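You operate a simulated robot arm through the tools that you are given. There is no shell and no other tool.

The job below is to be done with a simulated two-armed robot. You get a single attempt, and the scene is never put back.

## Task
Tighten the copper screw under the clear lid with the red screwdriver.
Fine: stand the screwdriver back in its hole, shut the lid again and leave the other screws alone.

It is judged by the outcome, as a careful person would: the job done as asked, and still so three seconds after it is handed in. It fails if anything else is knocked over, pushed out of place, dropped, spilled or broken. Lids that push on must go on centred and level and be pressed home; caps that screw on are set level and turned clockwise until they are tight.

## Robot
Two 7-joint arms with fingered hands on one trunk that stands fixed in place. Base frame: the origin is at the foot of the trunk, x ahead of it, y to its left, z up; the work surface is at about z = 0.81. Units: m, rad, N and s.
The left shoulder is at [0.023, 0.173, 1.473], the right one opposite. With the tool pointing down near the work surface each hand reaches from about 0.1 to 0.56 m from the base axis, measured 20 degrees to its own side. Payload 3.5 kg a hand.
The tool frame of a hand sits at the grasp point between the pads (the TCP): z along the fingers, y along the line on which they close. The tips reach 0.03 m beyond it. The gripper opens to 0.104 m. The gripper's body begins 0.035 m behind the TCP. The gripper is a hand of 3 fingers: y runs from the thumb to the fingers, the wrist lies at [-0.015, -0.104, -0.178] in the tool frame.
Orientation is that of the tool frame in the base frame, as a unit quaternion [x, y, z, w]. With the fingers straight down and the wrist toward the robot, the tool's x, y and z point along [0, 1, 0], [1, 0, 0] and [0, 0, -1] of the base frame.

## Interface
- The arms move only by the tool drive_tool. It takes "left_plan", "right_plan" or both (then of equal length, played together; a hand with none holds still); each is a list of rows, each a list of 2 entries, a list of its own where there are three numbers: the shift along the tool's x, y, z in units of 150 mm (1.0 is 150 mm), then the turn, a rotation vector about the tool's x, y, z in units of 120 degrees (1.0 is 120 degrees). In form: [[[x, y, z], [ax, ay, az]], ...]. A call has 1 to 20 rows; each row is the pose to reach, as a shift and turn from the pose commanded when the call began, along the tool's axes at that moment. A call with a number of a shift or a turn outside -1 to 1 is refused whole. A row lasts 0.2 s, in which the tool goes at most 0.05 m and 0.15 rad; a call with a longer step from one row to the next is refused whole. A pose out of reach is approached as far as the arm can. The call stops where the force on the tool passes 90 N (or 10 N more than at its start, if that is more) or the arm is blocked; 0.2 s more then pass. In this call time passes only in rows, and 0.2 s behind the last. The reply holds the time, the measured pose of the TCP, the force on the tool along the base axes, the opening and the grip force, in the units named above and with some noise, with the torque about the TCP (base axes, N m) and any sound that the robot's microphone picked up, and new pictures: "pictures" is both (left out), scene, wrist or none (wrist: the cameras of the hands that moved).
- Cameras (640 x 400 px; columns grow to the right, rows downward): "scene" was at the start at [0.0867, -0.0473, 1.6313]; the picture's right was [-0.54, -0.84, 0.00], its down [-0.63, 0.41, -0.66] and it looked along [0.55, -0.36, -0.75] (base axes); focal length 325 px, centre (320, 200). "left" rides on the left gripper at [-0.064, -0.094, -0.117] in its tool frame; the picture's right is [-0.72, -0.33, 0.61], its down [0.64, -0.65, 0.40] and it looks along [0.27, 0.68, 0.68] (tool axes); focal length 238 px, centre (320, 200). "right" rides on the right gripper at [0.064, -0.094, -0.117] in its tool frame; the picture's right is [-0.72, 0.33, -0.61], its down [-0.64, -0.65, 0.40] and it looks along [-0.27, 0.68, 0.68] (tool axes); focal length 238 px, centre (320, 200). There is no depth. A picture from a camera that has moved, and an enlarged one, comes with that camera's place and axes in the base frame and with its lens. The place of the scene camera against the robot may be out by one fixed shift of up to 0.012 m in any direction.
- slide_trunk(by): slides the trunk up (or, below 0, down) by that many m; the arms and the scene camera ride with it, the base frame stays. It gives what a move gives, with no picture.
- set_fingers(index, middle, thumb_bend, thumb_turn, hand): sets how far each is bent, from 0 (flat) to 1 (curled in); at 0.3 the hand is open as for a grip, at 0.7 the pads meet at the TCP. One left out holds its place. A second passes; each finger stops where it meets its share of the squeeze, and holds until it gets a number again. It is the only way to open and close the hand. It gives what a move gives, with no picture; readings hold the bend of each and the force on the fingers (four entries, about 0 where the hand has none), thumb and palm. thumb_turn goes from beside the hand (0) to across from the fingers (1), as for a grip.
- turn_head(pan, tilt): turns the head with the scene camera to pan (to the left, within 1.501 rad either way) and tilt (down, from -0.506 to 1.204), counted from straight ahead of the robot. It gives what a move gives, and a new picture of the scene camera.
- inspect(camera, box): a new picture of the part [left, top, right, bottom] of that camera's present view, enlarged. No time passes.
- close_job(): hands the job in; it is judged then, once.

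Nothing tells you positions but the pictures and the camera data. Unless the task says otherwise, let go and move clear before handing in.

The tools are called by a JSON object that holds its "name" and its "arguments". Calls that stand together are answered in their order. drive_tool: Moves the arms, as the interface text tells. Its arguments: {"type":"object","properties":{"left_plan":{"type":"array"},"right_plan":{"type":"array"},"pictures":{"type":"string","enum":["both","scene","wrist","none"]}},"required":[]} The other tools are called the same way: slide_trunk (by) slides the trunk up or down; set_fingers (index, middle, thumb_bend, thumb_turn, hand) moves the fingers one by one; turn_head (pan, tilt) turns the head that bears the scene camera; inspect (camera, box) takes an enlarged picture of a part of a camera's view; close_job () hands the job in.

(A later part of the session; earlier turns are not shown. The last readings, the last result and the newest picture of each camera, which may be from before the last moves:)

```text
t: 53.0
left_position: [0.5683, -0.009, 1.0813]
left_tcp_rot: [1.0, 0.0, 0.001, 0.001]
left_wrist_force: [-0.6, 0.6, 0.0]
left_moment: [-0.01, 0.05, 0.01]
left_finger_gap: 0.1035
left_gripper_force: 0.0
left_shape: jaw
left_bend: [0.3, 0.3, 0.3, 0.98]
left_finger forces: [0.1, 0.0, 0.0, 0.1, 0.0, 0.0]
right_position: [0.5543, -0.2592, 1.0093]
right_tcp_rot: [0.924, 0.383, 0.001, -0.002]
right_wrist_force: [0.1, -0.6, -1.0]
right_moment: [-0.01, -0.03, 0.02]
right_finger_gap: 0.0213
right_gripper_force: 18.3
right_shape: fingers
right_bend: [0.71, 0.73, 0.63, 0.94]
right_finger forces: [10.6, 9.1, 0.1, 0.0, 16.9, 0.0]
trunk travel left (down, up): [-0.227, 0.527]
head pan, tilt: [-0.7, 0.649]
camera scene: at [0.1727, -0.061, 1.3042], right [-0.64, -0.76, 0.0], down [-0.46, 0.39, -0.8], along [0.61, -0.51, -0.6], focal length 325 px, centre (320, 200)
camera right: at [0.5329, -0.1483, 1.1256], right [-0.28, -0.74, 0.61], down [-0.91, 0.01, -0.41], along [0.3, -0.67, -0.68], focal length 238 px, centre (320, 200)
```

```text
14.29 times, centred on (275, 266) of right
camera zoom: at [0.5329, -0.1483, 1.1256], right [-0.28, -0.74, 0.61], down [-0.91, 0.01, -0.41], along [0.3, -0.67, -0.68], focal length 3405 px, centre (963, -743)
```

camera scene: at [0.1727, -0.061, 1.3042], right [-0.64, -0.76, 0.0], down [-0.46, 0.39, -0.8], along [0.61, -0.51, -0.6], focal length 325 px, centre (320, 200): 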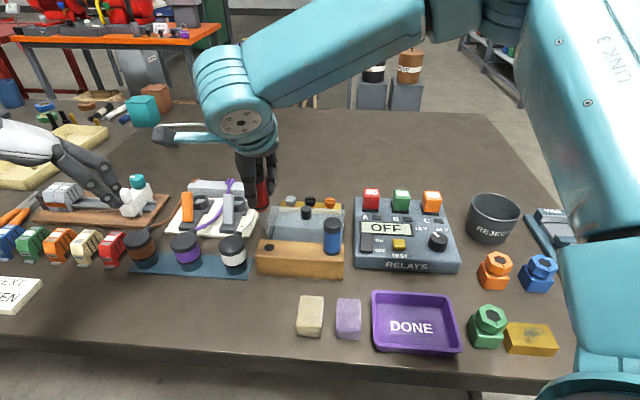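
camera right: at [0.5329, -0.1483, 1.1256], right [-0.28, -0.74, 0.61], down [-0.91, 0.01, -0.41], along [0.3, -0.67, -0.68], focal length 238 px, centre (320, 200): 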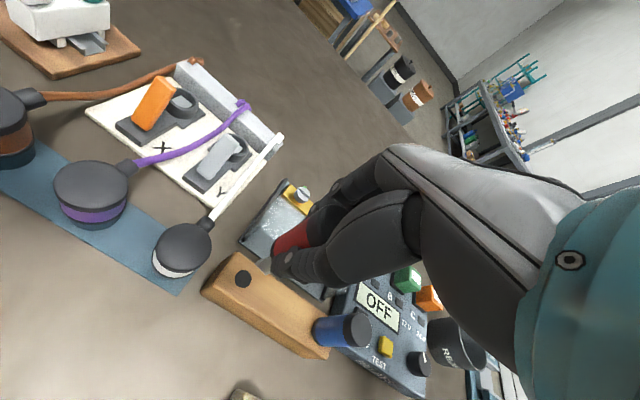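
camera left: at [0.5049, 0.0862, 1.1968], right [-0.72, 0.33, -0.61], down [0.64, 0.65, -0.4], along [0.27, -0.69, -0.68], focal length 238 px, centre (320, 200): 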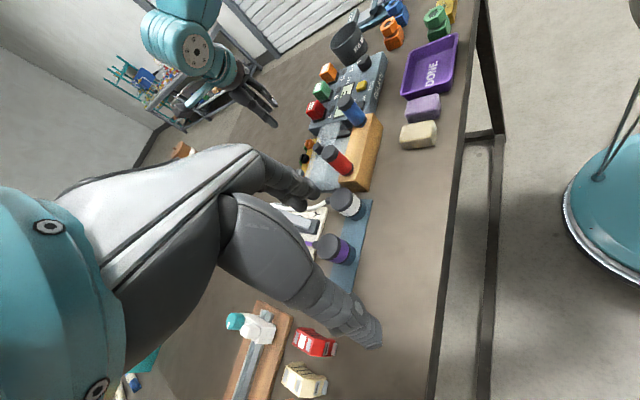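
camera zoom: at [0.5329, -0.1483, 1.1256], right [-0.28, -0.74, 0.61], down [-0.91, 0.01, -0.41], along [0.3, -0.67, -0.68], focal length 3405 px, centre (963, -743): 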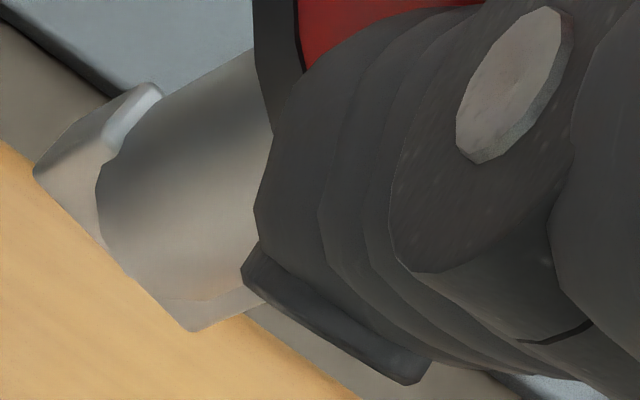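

The blade is about 15 mm wide and 3 mm thick, its tip at (0.555, −0.259, 0.907) — 103 mm below the TCP — turned about 7° clockwise of the bar direction, and the driver leans ~3.5°. I'll carry it toward the copper screw while correcting the lean and that yaw.

{"name": "drive_tool", "arguments": {"right_plan": [[[0, 0.05, -0.07], [0.005, 0.01, -0.02]], [[-0.1, 0.2, -0.1], [0.01, 0.02, -0.04]], [[-0.22, 0.36, -0.12], [0.015, 0.029, -0.058]], [[-0.34, 0.52, -0.12], [0.015, 0.029, -0.058]], [[-0.46, 0.7, -0.12], [0.015, 0.029, -0.058]], [[-0.58, 0.86, -0.12], [0.015, 0.029, -0.058]], [[-0.68, 0.96, -0.12], [0.015, 0.029, -0.058]]]}}

{"name": "inspect", "arguments": {"camera": "left", "box": [270, 90, 350, 170]}}

{"name": "inspect", "arguments": {"camera": "scene", "box": [280, 140, 360, 220]}}

```text
t: 54.6
left_position: [0.5675, -0.0089, 1.0808]
left_tcp_rot: [1.0, 0.001, 0.0, 0.0]
left_wrist_force: [0.3, 0.5, -0.4]
left_moment: [0.0, 0.0, 0.0]
left_finger_gap: 0.1035
left_gripper_force: 0.0
left_shape: jaw
left_bend: [0.3, 0.3, 0.3, 0.98]
left_finger forces: [0.0, 0.1, 0.0, 0.0, 0.1, 0.0]
right_position: [0.5849, -0.4377, 1.0238]
right_tcp_rot: [0.897, 0.44, 0.023, -0.027]
right_wrist_force: [-0.3, 0.0, -1.0]
right_moment: [0.02, -0.03, 0.0]
right_finger_gap: 0.021
right_gripper_force: 18.4
right_shape: fingers
right_bend: [0.71, 0.73, 0.63, 0.94]
right_finger forces: [10.7, 8.7, 0.0, 0.0, 16.9, 0.0]
trunk travel left (down, up): [-0.227, 0.527]
head pan, tilt: [-0.7, 0.649]
camera scene: at [0.1727, -0.0613, 1.3042], right [-0.64, -0.76, 0.0], down [-0.46, 0.39, -0.8], along [0.61, -0.51, -0.6], focal length 325 px, centre (320, 200)
camera right: at [0.5474, -0.3373, 1.1469], right [-0.19, -0.81, 0.56], down [-0.9, -0.08, -0.43], along [0.39, -0.58, -0.71], focal length 238 px, centre (320, 200)
```

scene: 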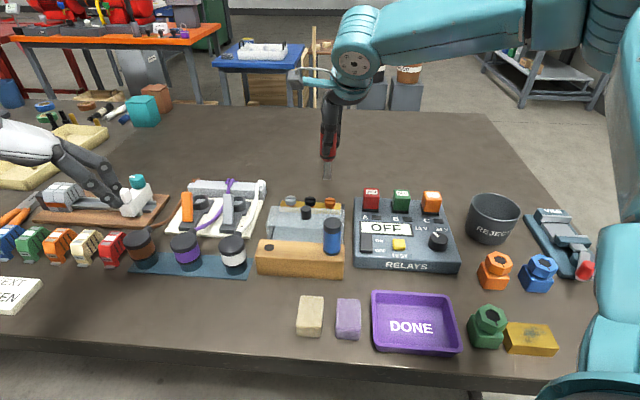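
right: 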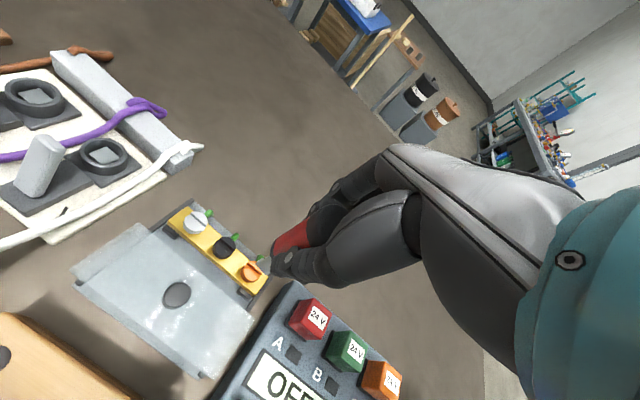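

```text
5.00 times, centred on (310, 130) of left
camera zoom: at [0.5044, 0.0858, 1.1971], right [-0.72, 0.33, -0.61], down [0.64, 0.65, -0.4], along [0.27, -0.68, -0.68], focal length 1192 px, centre (370, 550)
```

zoom: 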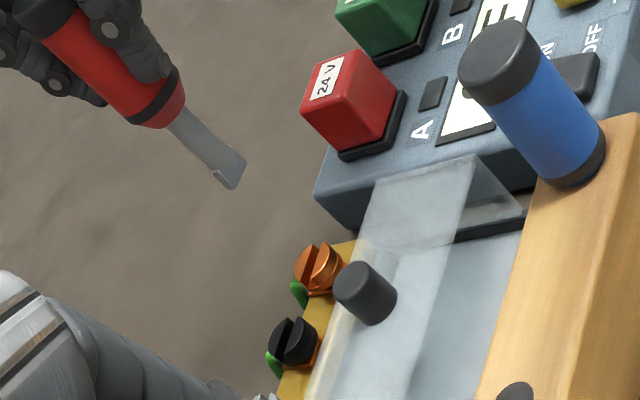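

```text
5.00 times, centred on (320, 180) of scene
camera zoom: at [0.1727, -0.0613, 1.3042], right [-0.64, -0.76, 0.0], down [-0.46, 0.39, -0.8], along [0.61, -0.51, -0.6], focal length 1626 px, centre (320, 300)
```

zoom: 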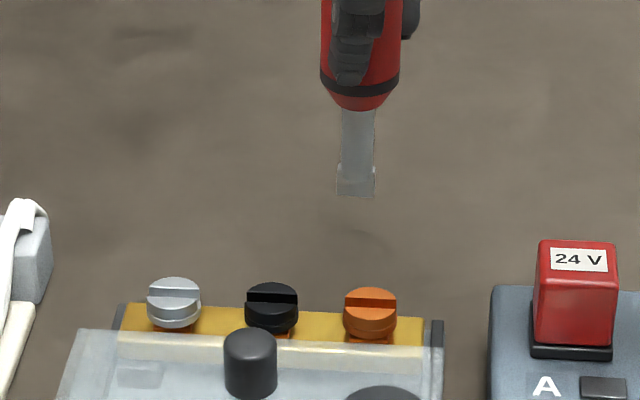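

The driver now hangs vertical in the scene view. I'll zoom from the left and right to measure tip position and blade angle relative to the slot.

{"name": "inspect", "arguments": {"camera": "left", "box": [298, 108, 323, 133]}}

{"name": "inspect", "arguments": {"camera": "scene", "box": [310, 158, 340, 208]}}

{"name": "inspect", "arguments": {"camera": "left", "box": [318, 130, 348, 155]}}

{"name": "inspect", "arguments": {"camera": "right", "box": [225, 230, 305, 290]}}

```text
16.00 times, centred on (310, 120) of left
camera zoom: at [0.5044, 0.0858, 1.1971], right [-0.72, 0.33, -0.61], down [0.64, 0.65, -0.4], along [0.27, -0.68, -0.68], focal length 3814 px, centre (472, 1472)
```

zoom: 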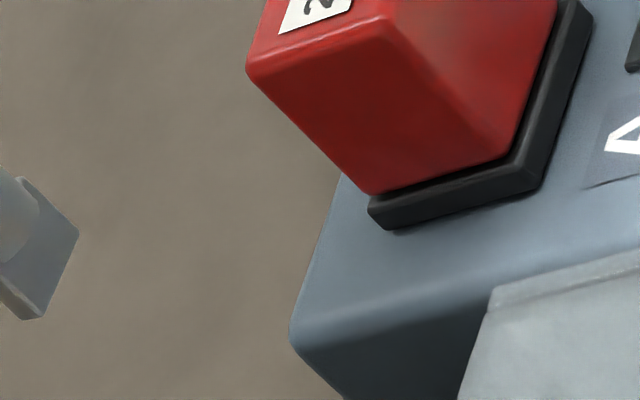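

```text
8.00 times, centred on (325, 183) of scene
camera zoom: at [0.1727, -0.0613, 1.3042], right [-0.64, -0.76, 0.0], down [-0.46, 0.39, -0.8], along [0.61, -0.51, -0.6], focal length 2601 px, centre (280, 336)
```

zoom: 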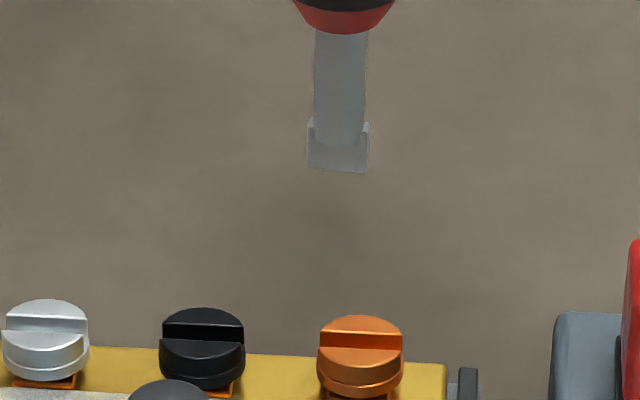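

```text
16.00 times, centred on (333, 142) of left
camera zoom: at [0.5044, 0.0858, 1.1971], right [-0.72, 0.33, -0.61], down [0.64, 0.65, -0.4], along [0.27, -0.68, -0.68], focal length 3814 px, centre (112, 1120)
```

zoom: 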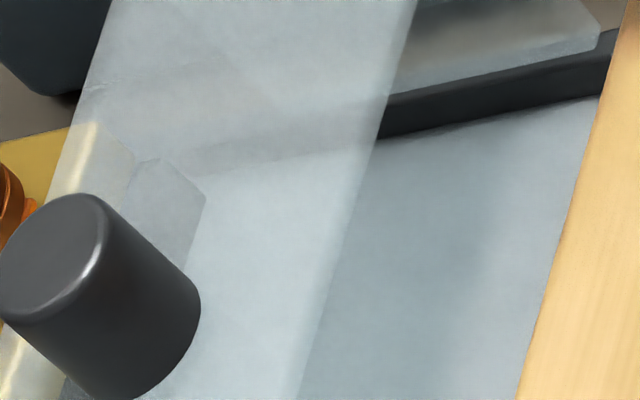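

```text
6.67 times, centred on (265, 260) of right
camera zoom: at [0.5474, -0.3373, 1.1469], right [-0.19, -0.81, 0.56], down [-0.9, -0.08, -0.43], along [0.39, -0.58, -0.71], focal length 1589 px, centre (687, -200)
```

zoom: 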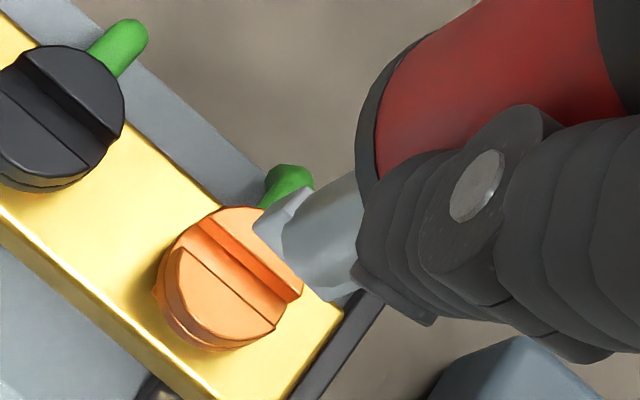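

{"name": "inspect", "arguments": {"camera": "left", "box": [282, 108, 307, 133]}}

{"name": "inspect", "arguments": {"camera": "scene", "box": [315, 166, 335, 182]}}

{"name": "inspect", "arguments": {"camera": "right", "box": [245, 248, 275, 278]}}

{"name": "inspect", "arguments": {"camera": "scene", "box": [315, 190, 345, 215]}}

```text
16.00 times, centred on (294, 120) of left
camera zoom: at [0.5044, 0.0858, 1.1971], right [-0.72, 0.33, -0.61], down [0.64, 0.65, -0.4], along [0.27, -0.68, -0.68], focal length 3814 px, centre (728, 1472)
```

zoom: 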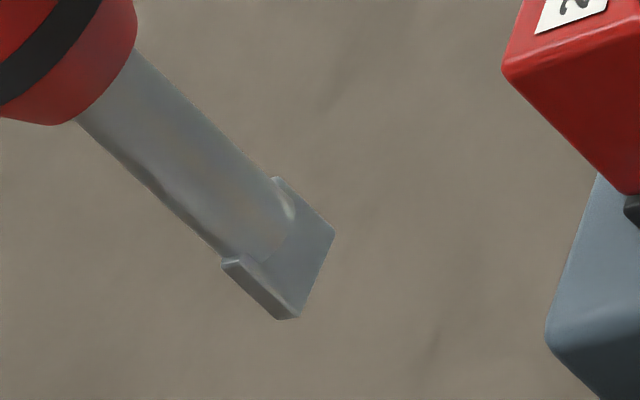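

```text
16.00 times, centred on (325, 174) of scene
camera zoom: at [0.1727, -0.0613, 1.3042], right [-0.64, -0.76, 0.0], down [-0.46, 0.39, -0.8], along [0.61, -0.51, -0.6], focal length 5202 px, centre (240, 616)
```

zoom: 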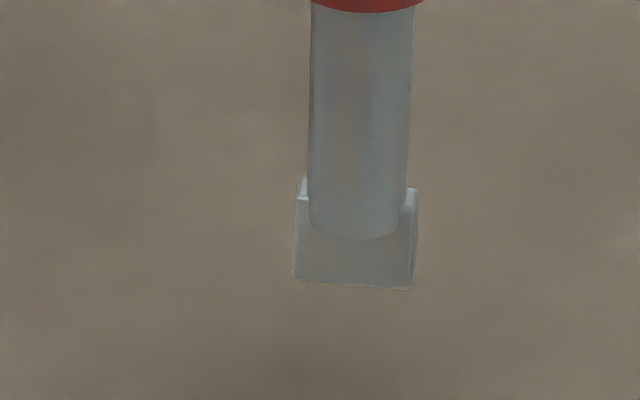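

```text
13.33 times, centred on (260, 263) of right
camera zoom: at [0.5474, -0.3373, 1.1469], right [-0.19, -0.81, 0.56], down [-0.9, -0.08, -0.43], along [0.39, -0.58, -0.71], focal length 3178 px, centre (1120, -640)
```

zoom: 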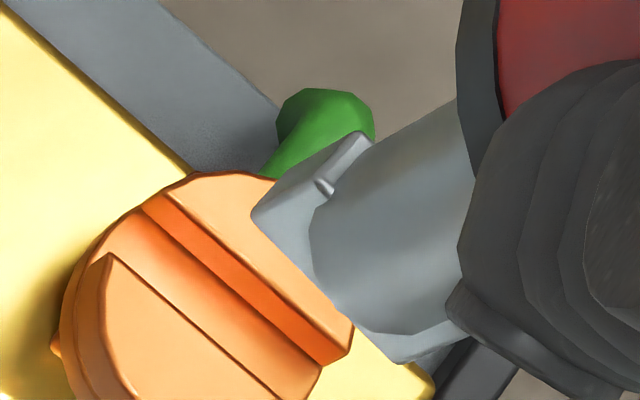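

```text
16.00 times, centred on (330, 202) of scene
camera zoom: at [0.1727, -0.0613, 1.3042], right [-0.64, -0.76, 0.0], down [-0.46, 0.39, -0.8], along [0.61, -0.51, -0.6], focal length 5202 px, centre (160, 160)
```

zoom: 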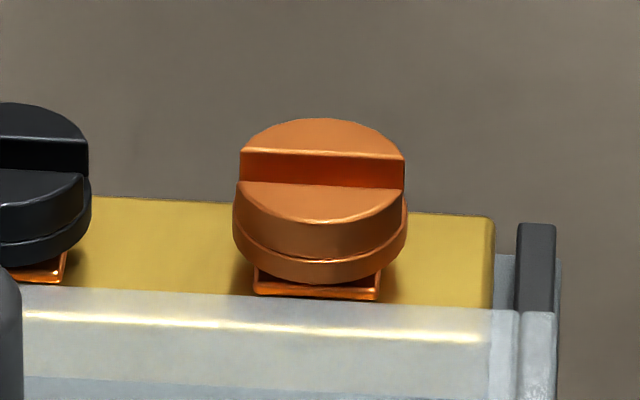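

All three views agree: blade at ≈41.5° azimuth, slot at ≈45.3° and about 7 mm wide; tip at (0.586, −0.4295, 0.923). I'll turn 4° counter-clockwise, trim the lean, and bring the tip to just above the copper slot.

{"name": "drive_tool", "arguments": {"right_plan": [[[-0.015, 0.04, 0.02], [-0.003, -0.006, -0.016]], [[-0.035, 0.1, 0.08], [-0.007, -0.012, -0.033]], [[-0.054, 0.14, 0.2], [-0.007, -0.012, -0.033]], [[-0.06, 0.15, 0.3], [-0.007, -0.012, -0.033]], [[-0.064, 0.153, 0.36], [-0.007, -0.012, -0.033]]]}}

{"name": "inspect", "arguments": {"camera": "left", "box": [285, 110, 335, 160]}}

{"name": "inspect", "arguments": {"camera": "scene", "box": [310, 178, 350, 212]}}

{"name": "inspect", "arguments": {"camera": "right", "box": [245, 238, 285, 278]}}

```text
t: 55.8
left_position: [0.5692, -0.0096, 1.0805]
left_tcp_rot: [1.0, 0.0, 0.001, 0.0]
left_wrist_force: [-0.1, 0.2, -0.3]
left_moment: [0.04, -0.04, 0.02]
left_finger_gap: 0.1035
left_gripper_force: 0.1
left_shape: jaw
left_bend: [0.3, 0.3, 0.3, 0.98]
left_finger forces: [0.0, 0.0, 0.1, 0.0, 0.0, 0.0]
right_position: [0.5976, -0.4531, 0.9711]
right_tcp_rot: [0.883, 0.469, 0.017, -0.014]
right_wrist_force: [0.7, -0.2, -1.4]
right_moment: [0.02, 0.0, 0.04]
right_finger_gap: 0.0211
right_gripper_force: 18.3
right_shape: fingers
right_bend: [0.71, 0.73, 0.63, 0.94]
right_finger forces: [10.7, 8.4, 0.0, 0.0, 17.1, 0.0]
trunk travel left (down, up): [-0.227, 0.527]
head pan, tilt: [-0.7, 0.649]
camera scene: at [0.1728, -0.0611, 1.3042], right [-0.64, -0.76, 0.0], down [-0.46, 0.39, -0.8], along [0.61, -0.51, -0.6], focal length 325 px, centre (320, 200)
camera right: at [0.5541, -0.3523, 1.0906], right [-0.14, -0.8, 0.58], down [-0.89, -0.15, -0.42], along [0.43, -0.58, -0.7], focal length 238 px, centre (320, 200)
```

scene: 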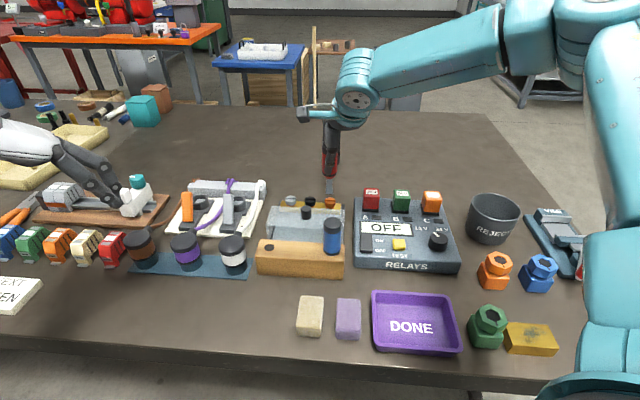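
right: 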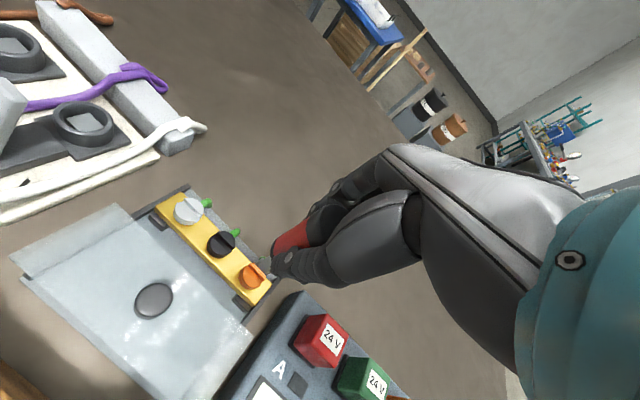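

```text
8.00 times, centred on (310, 135) of left
camera zoom: at [0.5046, 0.086, 1.197], right [-0.72, 0.33, -0.61], down [0.64, 0.65, -0.4], along [0.27, -0.68, -0.68], focal length 1907 px, centre (400, 720)
```

zoom: 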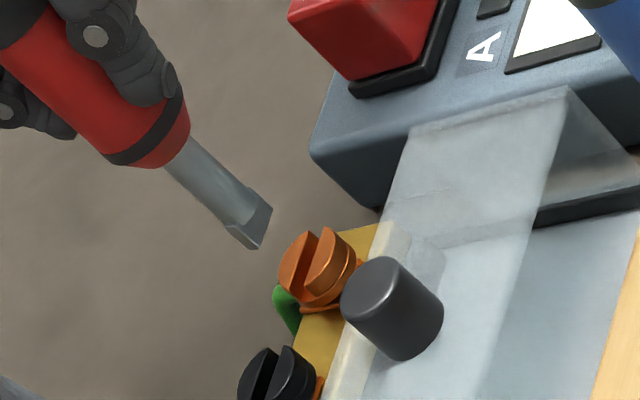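

```text
11.76 times, centred on (330, 195) of scene
camera zoom: at [0.1728, -0.0611, 1.3042], right [-0.64, -0.76, 0.0], down [-0.46, 0.39, -0.8], along [0.61, -0.51, -0.6], focal length 3825 px, centre (202, 259)
```

zoom: 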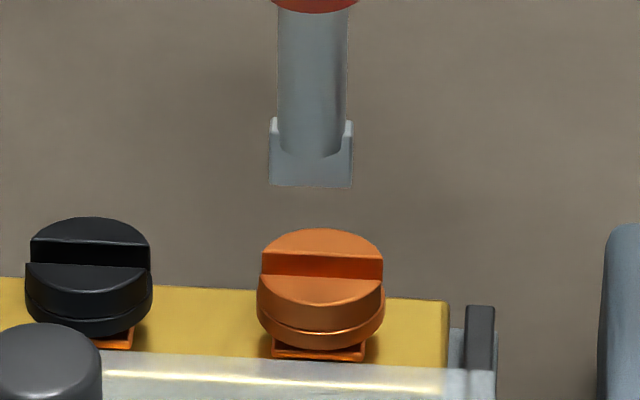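

```text
10.00 times, centred on (265, 258) of right
camera zoom: at [0.5541, -0.3523, 1.0906], right [-0.14, -0.8, 0.58], down [-0.89, -0.15, -0.42], along [0.43, -0.58, -0.7], focal length 2384 px, centre (870, -380)
```

zoom: 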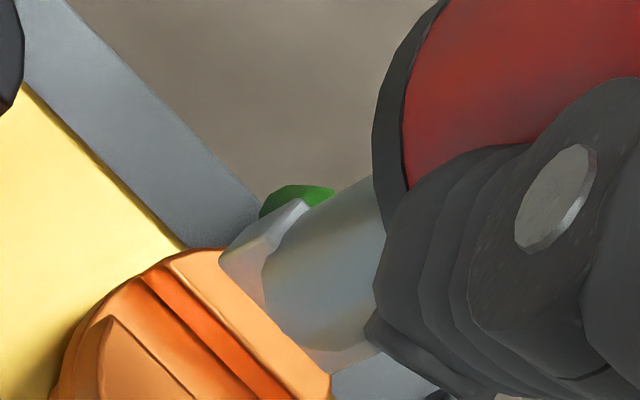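

The blade is aligned with the slot and centred within ~1.5 mm, about 20 mm above the head. Lowering slowly into the slot while watching the force.

{"name": "drive_tool", "arguments": {"right_plan": [[[-0.007, 0, 0.04], [0, 0, 0]], [[-0.014, 0, 0.08], [0, 0, 0]], [[-0.014, 0, 0.11], [0, 0, 0]], [[-0.015, 0, 0.13], [0, 0, 0]], [[-0.015, 0, 0.15], [0, 0, 0]]], "pictures": "none"}}

{"name": "inspect", "arguments": {"camera": "left", "box": [290, 115, 335, 160]}}

{"name": "inspect", "arguments": {"camera": "scene", "box": [310, 178, 350, 212]}}

```text
t: 57.0
left_position: [0.568, -0.0088, 1.0812]
left_tcp_rot: [1.0, 0.0, 0.001, 0.0]
left_wrist_force: [0.0, 0.5, -0.2]
left_moment: [0.0, -0.01, -0.01]
left_finger_gap: 0.1034
left_gripper_force: 0.0
left_shape: jaw
left_bend: [0.3, 0.3, 0.3, 0.98]
left_finger forces: [0.0, 0.1, 0.0, 0.0, 0.1, 0.1]
right_position: [0.5959, -0.4529, 0.948]
right_tcp_rot: [0.883, 0.469, 0.015, -0.015]
right_wrist_force: [0.2, 0.3, -1.2]
right_moment: [0.02, 0.0, -0.01]
right_finger_gap: 0.021
right_gripper_force: 18.7
right_shape: fingers
right_bend: [0.71, 0.73, 0.63, 0.94]
right_finger forces: [10.7, 8.5, 0.0, 0.0, 17.0, 0.0]
trunk travel left (down, up): [-0.227, 0.527]
head pan, tilt: [-0.7, 0.649]
```

```text
8.89 times, centred on (312, 138) of left
camera zoom: at [0.5045, 0.086, 1.197], right [-0.72, 0.33, -0.61], down [0.64, 0.65, -0.4], along [0.27, -0.68, -0.68], focal length 2119 px, centre (387, 756)
```

zoom: 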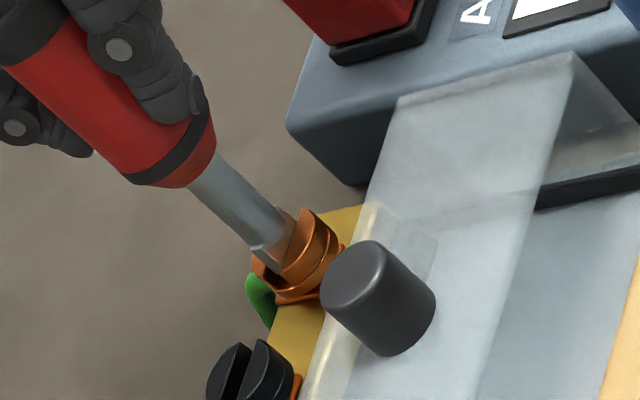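

```text
11.76 times, centred on (330, 195) of scene
camera zoom: at [0.1728, -0.0611, 1.3042], right [-0.64, -0.76, 0.0], down [-0.46, 0.39, -0.8], along [0.61, -0.51, -0.6], focal length 3825 px, centre (202, 259)
```

zoom: 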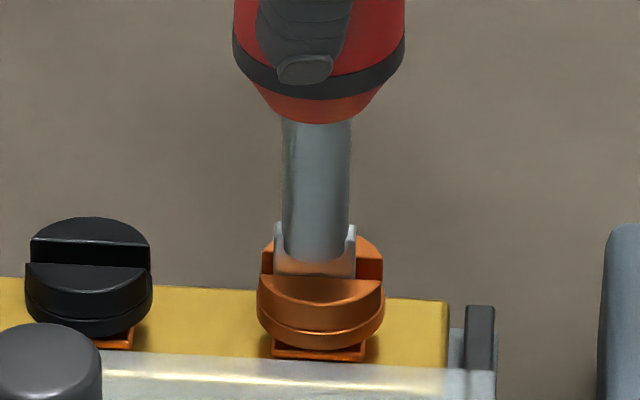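

The blade has entered the slot with no contact force. I'll ease down until it seats on the slot floor.

{"name": "drive_tool", "arguments": {"right_plan": [[[0, 0, 0.01], [0, 0, 0]], [[0, 0, 0.02], [0, 0, 0]], [[0, 0, 0.025], [0, 0, 0]]], "pictures": "none"}}

{"name": "inspect", "arguments": {"camera": "scene", "box": [310, 178, 350, 212]}}

```text
t: 57.8
left_position: [0.5681, -0.0082, 1.081]
left_tcp_rot: [1.0, 0.0, 0.001, 0.0]
left_wrist_force: [0.0, -1.3, 0.4]
left_moment: [0.0, 0.03, 0.0]
left_finger_gap: 0.1035
left_gripper_force: 0.0
left_shape: jaw
left_bend: [0.3, 0.3, 0.3, 0.98]
left_finger forces: [0.0, 0.0, 0.0, 0.0, 0.0, 0.0]
right_position: [0.5965, -0.4508, 0.9435]
right_tcp_rot: [0.882, 0.47, 0.018, -0.013]
right_wrist_force: [0.2, 0.4, 6.1]
right_moment: [0.0, 0.03, -0.02]
right_finger_gap: 0.0211
right_gripper_force: 19.5
right_shape: fingers
right_bend: [0.71, 0.74, 0.63, 0.94]
right_finger forces: [11.3, 9.9, 0.0, 0.0, 17.9, 0.1]
trunk travel left (down, up): [-0.227, 0.527]
head pan, tilt: [-0.7, 0.649]
```

```text
11.76 times, centred on (330, 195) of scene
camera zoom: at [0.1721, -0.0608, 1.3045], right [-0.64, -0.76, 0.0], down [-0.46, 0.39, -0.8], along [0.61, -0.51, -0.6], focal length 3825 px, centre (202, 259)
```

zoom: 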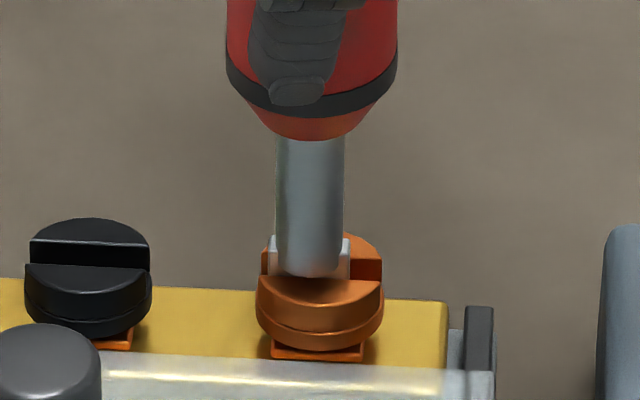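

The blade is seated on the slot floor with about 7 N. Now I'll turn clockwise about the screw's vertical axis, first 32°, watching torque and the screw head.

{"name": "drive_tool", "arguments": {"right_plan": [[[0.0007, -0.0043, 0.001], [-0.0029, 0.0005, 0.0667]], [[0.0021, -0.0084, 0.001], [-0.0059, 0.0009, 0.1333]], [[0.004, -0.0123, 0.002], [-0.0088, 0.0014, 0.2]], [[0.0064, -0.016, 0.002], [-0.0117, 0.0019, 0.2665]]], "pictures": "none"}}

{"name": "inspect", "arguments": {"camera": "scene", "box": [310, 178, 350, 212]}}

{"name": "inspect", "arguments": {"camera": "left", "box": [290, 115, 335, 160]}}

```text
t: 58.8
left_position: [0.5681, -0.0078, 1.0815]
left_tcp_rot: [1.0, 0.0, 0.001, 0.0]
left_wrist_force: [0.3, 0.4, 0.4]
left_moment: [-0.04, -0.02, -0.04]
left_finger_gap: 0.1035
left_gripper_force: 0.1
left_shape: jaw
left_bend: [0.3, 0.3, 0.3, 0.98]
left_finger forces: [0.0, 0.0, 0.0, 0.1, 0.0, 0.1]
right_position: [0.594, -0.4492, 0.9445]
right_tcp_rot: [0.978, 0.207, 0.019, -0.009]
right_wrist_force: [0.2, -0.5, 4.7]
right_moment: [-0.04, -0.03, 0.02]
right_finger_gap: 0.0212
right_gripper_force: 20.2
right_shape: fingers
right_bend: [0.72, 0.74, 0.63, 0.94]
right_finger forces: [12.0, 9.3, 0.0, 0.0, 18.1, 0.0]
trunk travel left (down, up): [-0.227, 0.527]
head pan, tilt: [-0.7, 0.649]
```

```text
11.76 times, centred on (330, 195) of scene
camera zoom: at [0.1722, -0.0606, 1.3043], right [-0.64, -0.76, 0.0], down [-0.46, 0.39, -0.8], along [0.61, -0.51, -0.6], focal length 3825 px, centre (202, 259)
```

zoom: 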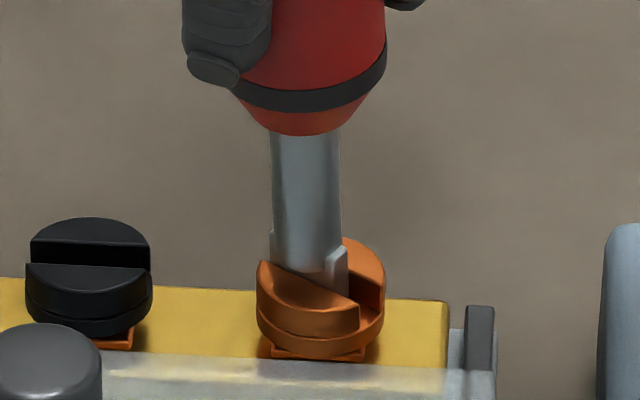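

```text
8.89 times, centred on (312, 138) of left
camera zoom: at [0.504, 0.0864, 1.1972], right [-0.72, 0.33, -0.62], down [0.64, 0.65, -0.4], along [0.27, -0.68, -0.68], focal length 2119 px, centre (387, 756)
```

zoom: 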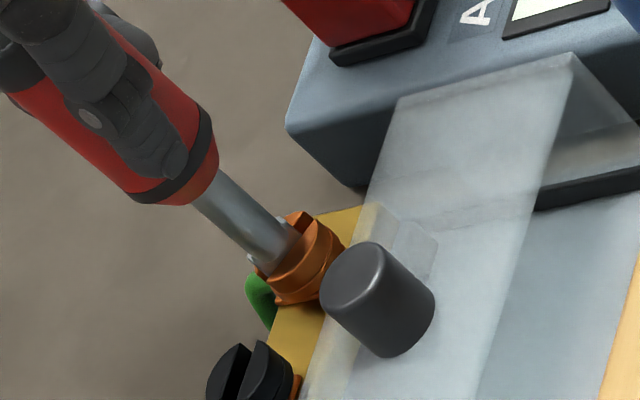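

The screw head is turning with the driver and there's hardly any torque yet. Continuing another 40° clockwise.

{"name": "drive_tool", "arguments": {"right_plan": [[[0.0007, -0.0043, 0.002], [-0.0027, 0.0007, 0.0666]], [[0.002, -0.0087, 0.003], [-0.0055, 0.0013, 0.1332]], [[0.004, -0.0127, 0.004], [-0.0082, 0.002, 0.1998]], [[0.0067, -0.016, 0.005], [-0.0109, 0.0026, 0.2664]], [[0.0093, -0.0193, 0.006], [-0.0137, 0.0033, 0.333]]], "pictures": "none"}}

{"name": "inspect", "arguments": {"camera": "scene", "box": [310, 178, 350, 212]}}

{"name": "inspect", "arguments": {"camera": "left", "box": [290, 115, 335, 160]}}

```text
t: 60.0
left_position: [0.5673, -0.0083, 1.0812]
left_tcp_rot: [1.0, 0.0, 0.001, 0.0]
left_wrist_force: [0.0, -0.2, 1.0]
left_moment: [0.02, 0.0, 0.02]
left_finger_gap: 0.1036
left_gripper_force: 0.1
left_shape: jaw
left_bend: [0.3, 0.3, 0.3, 0.98]
left_finger forces: [0.0, 0.0, 0.0, 0.1, 0.0, 0.0]
right_position: [0.5942, -0.4451, 0.9438]
right_tcp_rot: [0.99, -0.14, 0.021, -0.003]
right_wrist_force: [1.1, -1.7, 3.7]
right_moment: [-0.17, -0.01, 0.02]
right_finger_gap: 0.0212
right_gripper_force: 19.1
right_shape: fingers
right_bend: [0.72, 0.74, 0.63, 0.94]
right_finger forces: [12.3, 8.6, 0.1, 0.0, 17.7, 0.0]
trunk travel left (down, up): [-0.227, 0.527]
head pan, tilt: [-0.7, 0.649]
```

```text
11.76 times, centred on (330, 195) of scene
camera zoom: at [0.1724, -0.0608, 1.3043], right [-0.64, -0.76, 0.0], down [-0.46, 0.39, -0.8], along [0.61, -0.51, -0.6], focal length 3825 px, centre (202, 259)
```

zoom: 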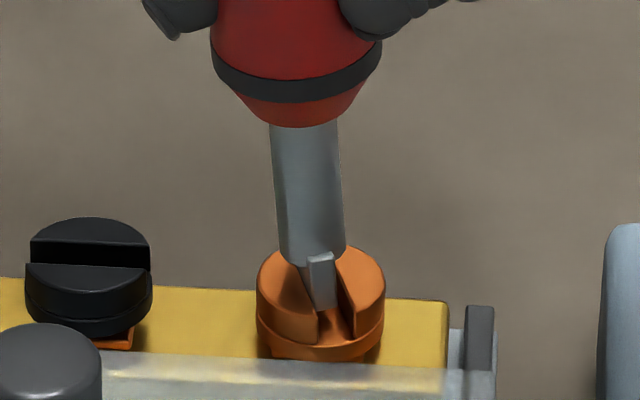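

```text
8.89 times, centred on (312, 138) of left
camera zoom: at [0.5041, 0.0862, 1.1971], right [-0.72, 0.33, -0.62], down [0.64, 0.65, -0.4], along [0.27, -0.68, -0.68], focal length 2119 px, centre (387, 756)
```

zoom: 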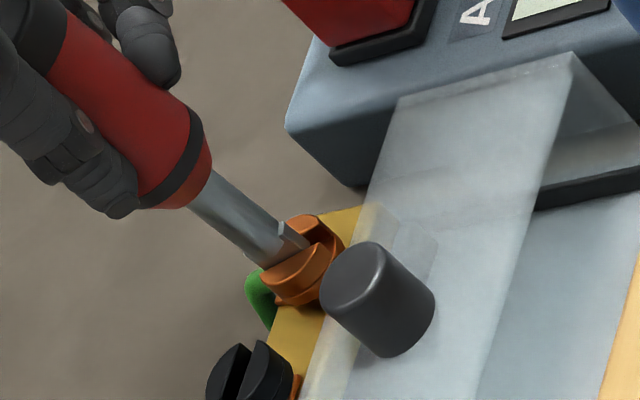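

Total 72° so far with low torque, and I'm near the wrist's clockwise limit. The blade is symmetric by 180°, so I'll lift straight out and check whether the wrist can swing back a full 180° for the next stroke.

{"name": "drive_tool", "arguments": {"right_plan": [[[0.003, -0.001, -0.08], [0, 0, 0]], [[0.007, -0.002, -0.17], [0, 0, 0]], [[0.011, -0.003, -0.27], [0, 0, 0]], [[0.011, -0.003, -0.27], [0.0028, -0.0008, -0.068]], [[0.011, -0.003, -0.27], [0.0055, -0.0016, -0.136]], [[0.011, -0.003, -0.27], [0.0083, -0.0024, -0.204]], [[0.011, -0.003, -0.27], [0.011, -0.0032, -0.272]], [[0.011, -0.003, -0.27], [0.0139, -0.004, -0.34]], [[0.011, -0.003, -0.27], [0.0166, -0.0048, -0.408]], [[0.011, -0.003, -0.27], [0.0194, -0.0056, -0.476]], [[0.011, -0.003, -0.27], [0.0222, -0.0064, -0.544]], [[0.011, -0.003, -0.27], [0.025, -0.0072, -0.612]], [[0.011, -0.003, -0.27], [0.0277, -0.008, -0.68]], [[0.011, -0.003, -0.27], [0.0305, -0.0088, -0.748]], [[0.011, -0.003, -0.27], [0.0333, -0.0096, -0.816]], [[0.011, -0.003, -0.27], [0.036, -0.0104, -0.884]], [[0.011, -0.003, -0.27], [0.0388, -0.0112, -0.95]]], "pictures": "none"}}

{"name": "inspect", "arguments": {"camera": "scene", "box": [300, 150, 360, 212]}}

```text
t: 63.6
left_position: [0.5687, -0.0074, 1.081]
left_tcp_rot: [1.0, 0.0, 0.001, 0.0]
left_wrist_force: [0.1, -0.2, 0.4]
left_moment: [0.02, 0.02, 0.03]
left_finger_gap: 0.1036
left_gripper_force: 0.0
left_shape: jaw
left_bend: [0.3, 0.3, 0.3, 0.98]
left_finger forces: [0.1, 0.0, 0.0, 0.0, 0.0, 0.1]
right_position: [0.596, -0.4467, 0.9837]
right_tcp_rot: [0.655, 0.756, 0.007, -0.018]
right_wrist_force: [0.4, -0.5, -1.3]
right_moment: [0.0, -0.01, 0.04]
right_finger_gap: 0.0211
right_gripper_force: 18.0
right_shape: fingers
right_bend: [0.72, 0.74, 0.63, 0.94]
right_finger forces: [10.8, 8.3, 0.1, 0.0, 16.8, 0.1]
trunk travel left (down, up): [-0.227, 0.527]
head pan, tilt: [-0.7, 0.649]
```

```text
6.45 times, centred on (330, 181) of scene
camera zoom: at [0.1729, -0.0612, 1.3042], right [-0.64, -0.76, 0.0], down [-0.46, 0.39, -0.8], along [0.61, -0.51, -0.6], focal length 2098 px, centre (256, 323)
```

zoom: 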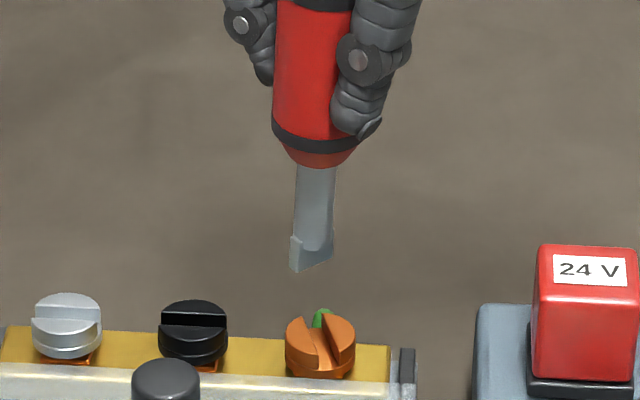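

The wrist came back to +8° fine. Continuing counter-clockwise to see if it reaches about +70°.

{"name": "drive_tool", "arguments": {"right_plan": [[[0, 0, 0], [0.0025, -0.0009, -0.068]], [[0, 0, 0], [0.005, -0.0018, -0.136]], [[0, 0, 0], [0.0074, -0.0027, -0.204]], [[0, 0, 0], [0.0099, -0.0035, -0.272]], [[0, 0, 0], [0.0124, -0.0044, -0.34]], [[0, 0, 0], [0.0149, -0.0053, -0.408]], [[0, 0, 0], [0.0173, -0.0062, -0.476]]], "pictures": "both"}}

```text
t: 65.2
left_position: [0.5687, -0.0086, 1.0804]
left_tcp_rot: [1.0, 0.0, 0.001, 0.0]
left_wrist_force: [0.5, 0.1, -0.2]
left_moment: [-0.01, 0.0, 0.05]
left_finger_gap: 0.1036
left_gripper_force: 0.0
left_shape: jaw
left_bend: [0.3, 0.3, 0.3, 0.98]
left_finger forces: [0.0, 0.0, 0.0, 0.0, 0.0, 0.1]
right_position: [0.5957, -0.4465, 0.9833]
right_tcp_rot: [0.214, 0.977, -0.002, -0.018]
right_wrist_force: [-0.3, 0.2, -0.9]
right_moment: [0.02, -0.01, 0.05]
right_finger_gap: 0.021
right_gripper_force: 17.8
right_shape: fingers
right_bend: [0.72, 0.74, 0.63, 0.94]
right_finger forces: [10.8, 7.9, 0.0, 0.0, 16.7, 0.1]
trunk travel left (down, up): [-0.227, 0.527]
head pan, tilt: [-0.7, 0.649]
camera scene: at [0.1731, -0.0608, 1.3042], right [-0.64, -0.76, 0.0], down [-0.46, 0.39, -0.8], along [0.61, -0.51, -0.6], focal length 325 px, centre (320, 200)
camera right: at [0.5038, -0.5066, 1.103], right [0.81, -0.01, 0.58], down [0.29, -0.86, -0.42], along [0.5, 0.51, -0.7], focal length 238 px, centre (320, 200)
```

scene: 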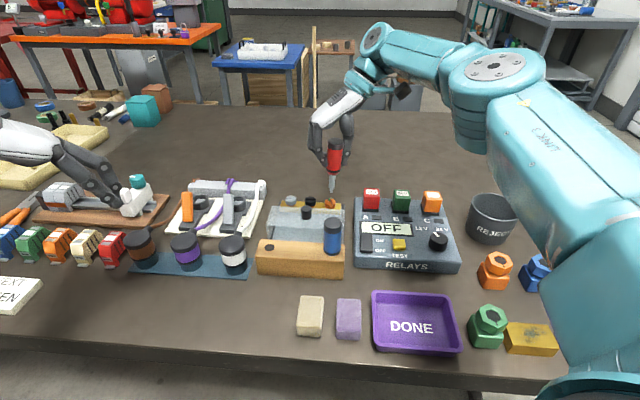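
right: 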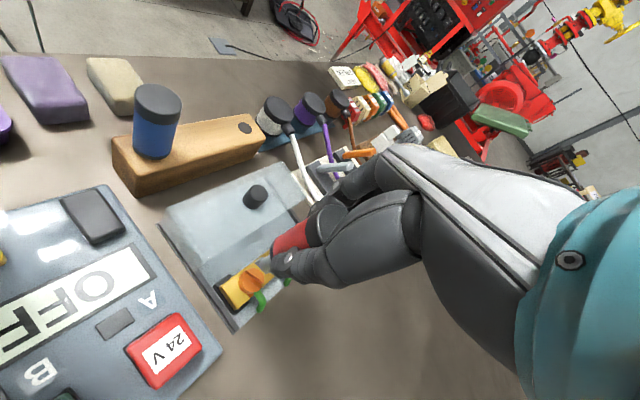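

+65° is reachable, so one-hand ratcheting works. Now I'll measure the current slot and blade angles to line up the next stroke.

{"name": "inspect", "arguments": {"camera": "right", "box": [235, 245, 285, 295]}}

{"name": "inspect", "arguments": {"camera": "scene", "box": [310, 170, 350, 212]}}

{"name": "inspect", "arguments": {"camera": "left", "box": [290, 110, 335, 160]}}

```text
8.00 times, centred on (260, 270) of right
camera zoom: at [0.5038, -0.5066, 1.103], right [0.81, -0.01, 0.58], down [0.29, -0.86, -0.42], along [0.5, 0.51, -0.7], focal length 1907 px, centre (800, -360)
```

zoom: 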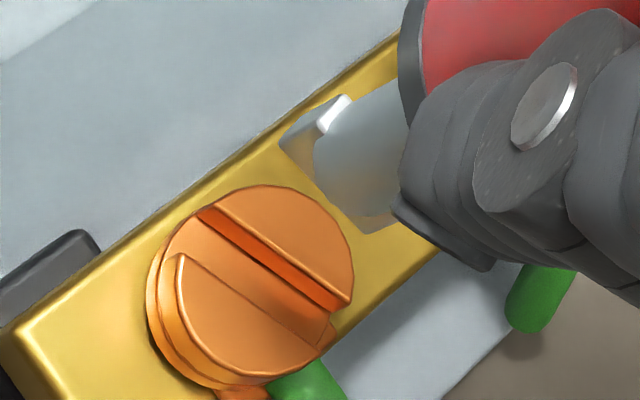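

```text
9.52 times, centred on (330, 191) of scene
camera zoom: at [0.1731, -0.0608, 1.3042], right [-0.64, -0.76, 0.0], down [-0.46, 0.39, -0.8], along [0.61, -0.51, -0.6], focal length 3096 px, centre (225, 286)
```

zoom: 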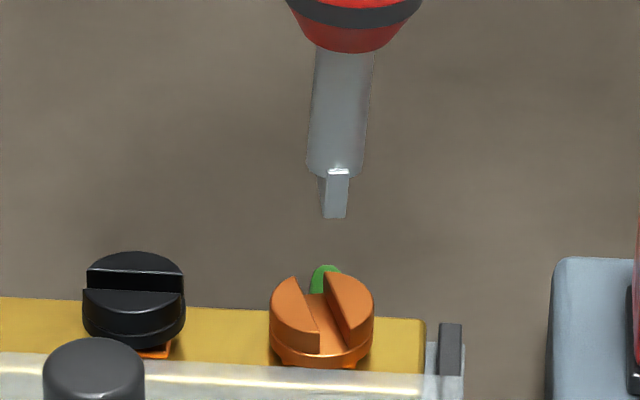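

```text
8.00 times, centred on (312, 135) of left
camera zoom: at [0.5049, 0.0862, 1.1968], right [-0.72, 0.33, -0.61], down [0.64, 0.65, -0.4], along [0.27, -0.68, -0.68], focal length 1907 px, centre (380, 720)
```

zoom: 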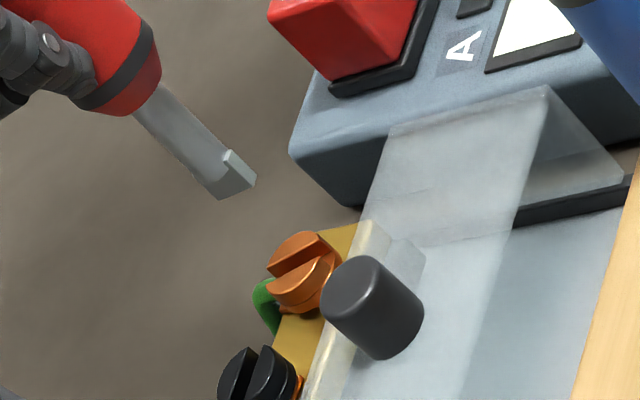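

The slot has turned 71° with the driver (now at −25°), and the blade sits at −37° with the hand at +65°. I'll rotate 12° more counter-clockwise to align, trim the lean, and centre over the screw.

{"name": "drive_tool", "arguments": {"right_plan": [[[-0.02, 0.007, 0], [0.008, -0.0004, -0.035]], [[-0.04, 0.014, -0.001], [0.016, -0.0008, -0.07]], [[-0.058, 0.02, -0.002], [0.0233, -0.0011, -0.0975]]], "pictures": "none"}}

{"name": "inspect", "arguments": {"camera": "right", "box": [235, 245, 285, 295]}}

{"name": "inspect", "arguments": {"camera": "scene", "box": [310, 170, 350, 212]}}

{"name": "inspect", "arguments": {"camera": "left", "box": [290, 110, 335, 160]}}

```text
t: 66.0
left_position: [0.5682, -0.0094, 1.0822]
left_tcp_rot: [1.0, 0.0, 0.002, 0.0]
left_wrist_force: [-0.2, -0.5, 0.0]
left_moment: [0.0, -0.07, -0.04]
left_finger_gap: 0.1037
left_gripper_force: 0.1
left_shape: jaw
left_bend: [0.3, 0.3, 0.3, 0.98]
left_finger forces: [0.0, 0.0, 0.0, 0.1, 0.0, 0.1]
right_position: [0.5862, -0.4285, 0.9838]
right_tcp_rot: [0.112, 0.993, -0.024, -0.023]
right_wrist_force: [0.2, 0.8, -0.6]
right_moment: [-0.02, -0.01, -0.02]
right_finger_gap: 0.021
right_gripper_force: 18.0
right_shape: fingers
right_bend: [0.72, 0.74, 0.63, 0.94]
right_finger forces: [11.0, 7.8, 0.1, 0.0, 16.6, 0.0]
right hand out of reach, approached as far as the arm can: row 2, 3
trunk travel left (down, up): [-0.227, 0.527]
head pan, tilt: [-0.7, 0.649]
```

```text
8.00 times, centred on (260, 270) of right
camera zoom: at [0.51, -0.5015, 1.1077], right [0.8, 0.18, 0.57], down [0.46, -0.8, -0.39], along [0.38, 0.58, -0.72], focal length 1907 px, centre (800, -360)
```

zoom: 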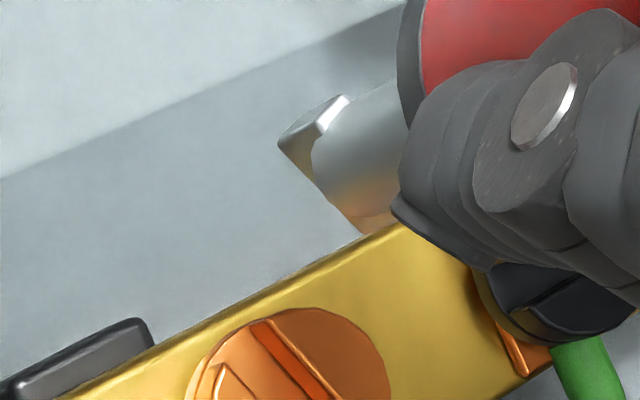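

```text
9.52 times, centred on (330, 191) of scene
camera zoom: at [0.1719, -0.0612, 1.3044], right [-0.64, -0.77, 0.0], down [-0.46, 0.39, -0.8], along [0.61, -0.51, -0.6], focal length 3096 px, centre (225, 286)
```

zoom: 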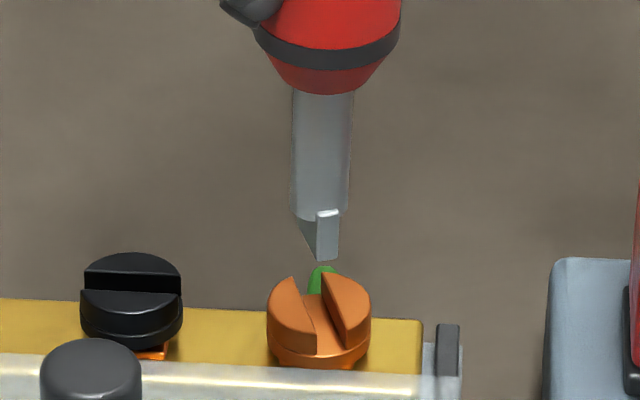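

```text
8.00 times, centred on (312, 135) of left
camera zoom: at [0.5037, 0.0859, 1.1975], right [-0.72, 0.33, -0.62], down [0.64, 0.65, -0.4], along [0.27, -0.68, -0.68], focal length 1907 px, centre (380, 720)
```

zoom: 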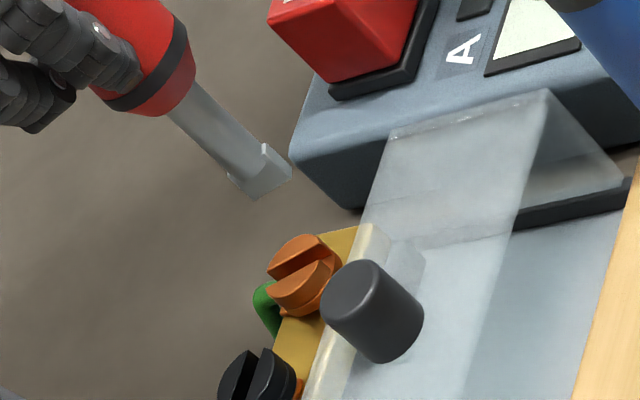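

Full alignment at +77° is just out of reach, so I'll change the grip angle instead: take the driver back to its hole, set it in turned, and regrip about 30° further round. First lifting and carrying it over the hole.

{"name": "drive_tool", "arguments": {"right_plan": [[[0.01, 0.02, -0.2], [0, 0, 0]], [[0.03, 0.06, -0.4], [-0.0027, 0.0035, 0.066]], [[0.07, 0.15, -0.47], [-0.0053, 0.007, 0.132]], [[0.12, 0.25, -0.475], [-0.008, 0.0105, 0.198]], [[0.17, 0.36, -0.475], [-0.0107, 0.014, 0.264]], [[0.22, 0.47, -0.475], [-0.0133, 0.0175, 0.33]], [[0.27, 0.58, -0.475], [-0.016, 0.021, 0.396]], [[0.32, 0.68, -0.475], [-0.0187, 0.0244, 0.462]], [[0.37, 0.78, -0.475], [-0.0213, 0.0279, 0.528]], [[0.42, 0.87, -0.475], [-0.024, 0.0314, 0.594]], [[0.45, 0.93, -0.475], [-0.0267, 0.0349, 0.66]], [[0.48, 0.97, -0.475], [-0.0293, 0.0384, 0.726]], [[0.488, 0.98, -0.475], [-0.032, 0.0419, 0.79]]], "pictures": "both"}}

{"name": "inspect", "arguments": {"camera": "left", "box": [310, 110, 370, 190]}}

{"name": "inspect", "arguments": {"camera": "scene", "box": [240, 180, 300, 260]}}

```text
t: 68.8
left_position: [0.5682, -0.0098, 1.0812]
left_tcp_rot: [1.0, 0.0, 0.0, 0.0]
left_wrist_force: [0.5, 0.2, -0.8]
left_moment: [-0.02, 0.01, 0.02]
left_finger_gap: 0.1036
left_gripper_force: 0.1
left_shape: jaw
left_bend: [0.3, 0.3, 0.3, 0.98]
left_finger forces: [0.0, 0.1, 0.0, 0.0, 0.1, 0.1]
right_position: [0.5532, -0.2662, 1.0503]
right_tcp_rot: [0.809, 0.587, 0.0, -0.033]
right_wrist_force: [0.0, 0.8, -1.3]
right_moment: [0.0, 0.03, -0.03]
right_finger_gap: 0.0211
right_gripper_force: 17.5
right_shape: fingers
right_bend: [0.72, 0.74, 0.63, 0.94]
right_finger forces: [11.0, 7.5, 0.1, 0.0, 16.5, 0.1]
trunk travel left (down, up): [-0.227, 0.527]
head pan, tilt: [-0.7, 0.649]
camera scene: at [0.1729, -0.0611, 1.3042], right [-0.64, -0.76, 0.0], down [-0.46, 0.39, -0.8], along [0.61, -0.51, -0.6], focal length 325 px, centre (320, 200)
camera right: at [0.4888, -0.1823, 1.1736], right [0.11, -0.82, 0.57], down [-0.83, -0.38, -0.39], along [0.54, -0.43, -0.72], focal length 238 px, centre (320, 200)
```

scene: 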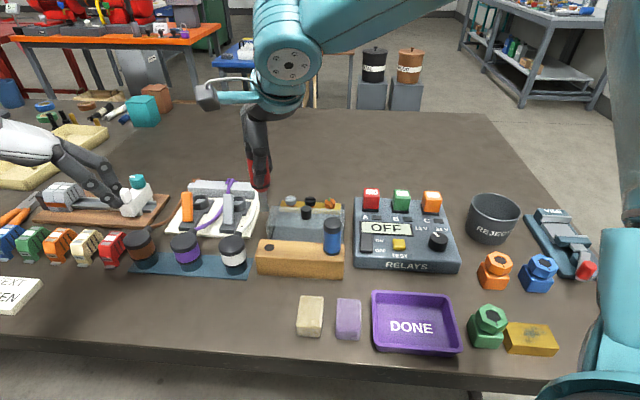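
right: 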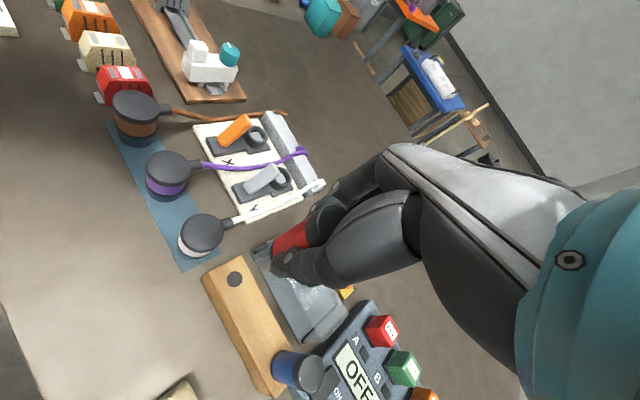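

```text
5.00 times, centred on (340, 150) of left
camera zoom: at [0.5046, 0.086, 1.1969], right [-0.72, 0.33, -0.61], down [0.64, 0.65, -0.4], along [0.27, -0.68, -0.68], focal length 1192 px, centre (220, 450)
```

zoom: 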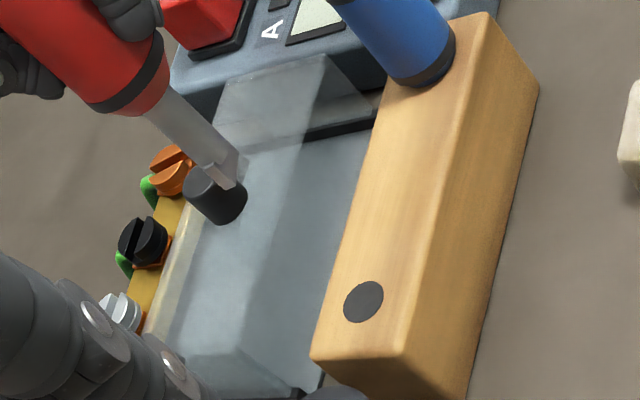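

```text
5.00 times, centred on (270, 220) of scene
camera zoom: at [0.1729, -0.0611, 1.3042], right [-0.64, -0.76, 0.0], down [-0.46, 0.39, -0.8], along [0.61, -0.51, -0.6], focal length 1626 px, centre (570, 100)
```

zoom: 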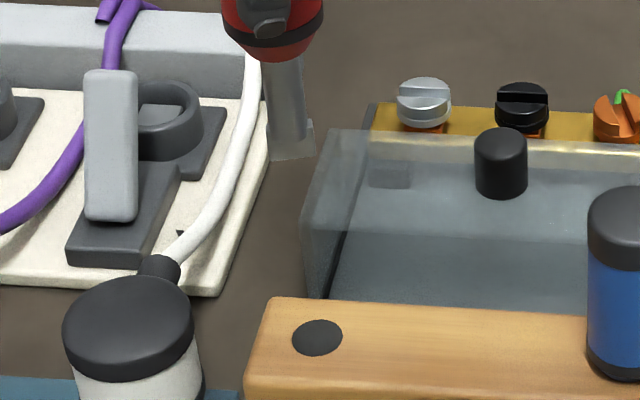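

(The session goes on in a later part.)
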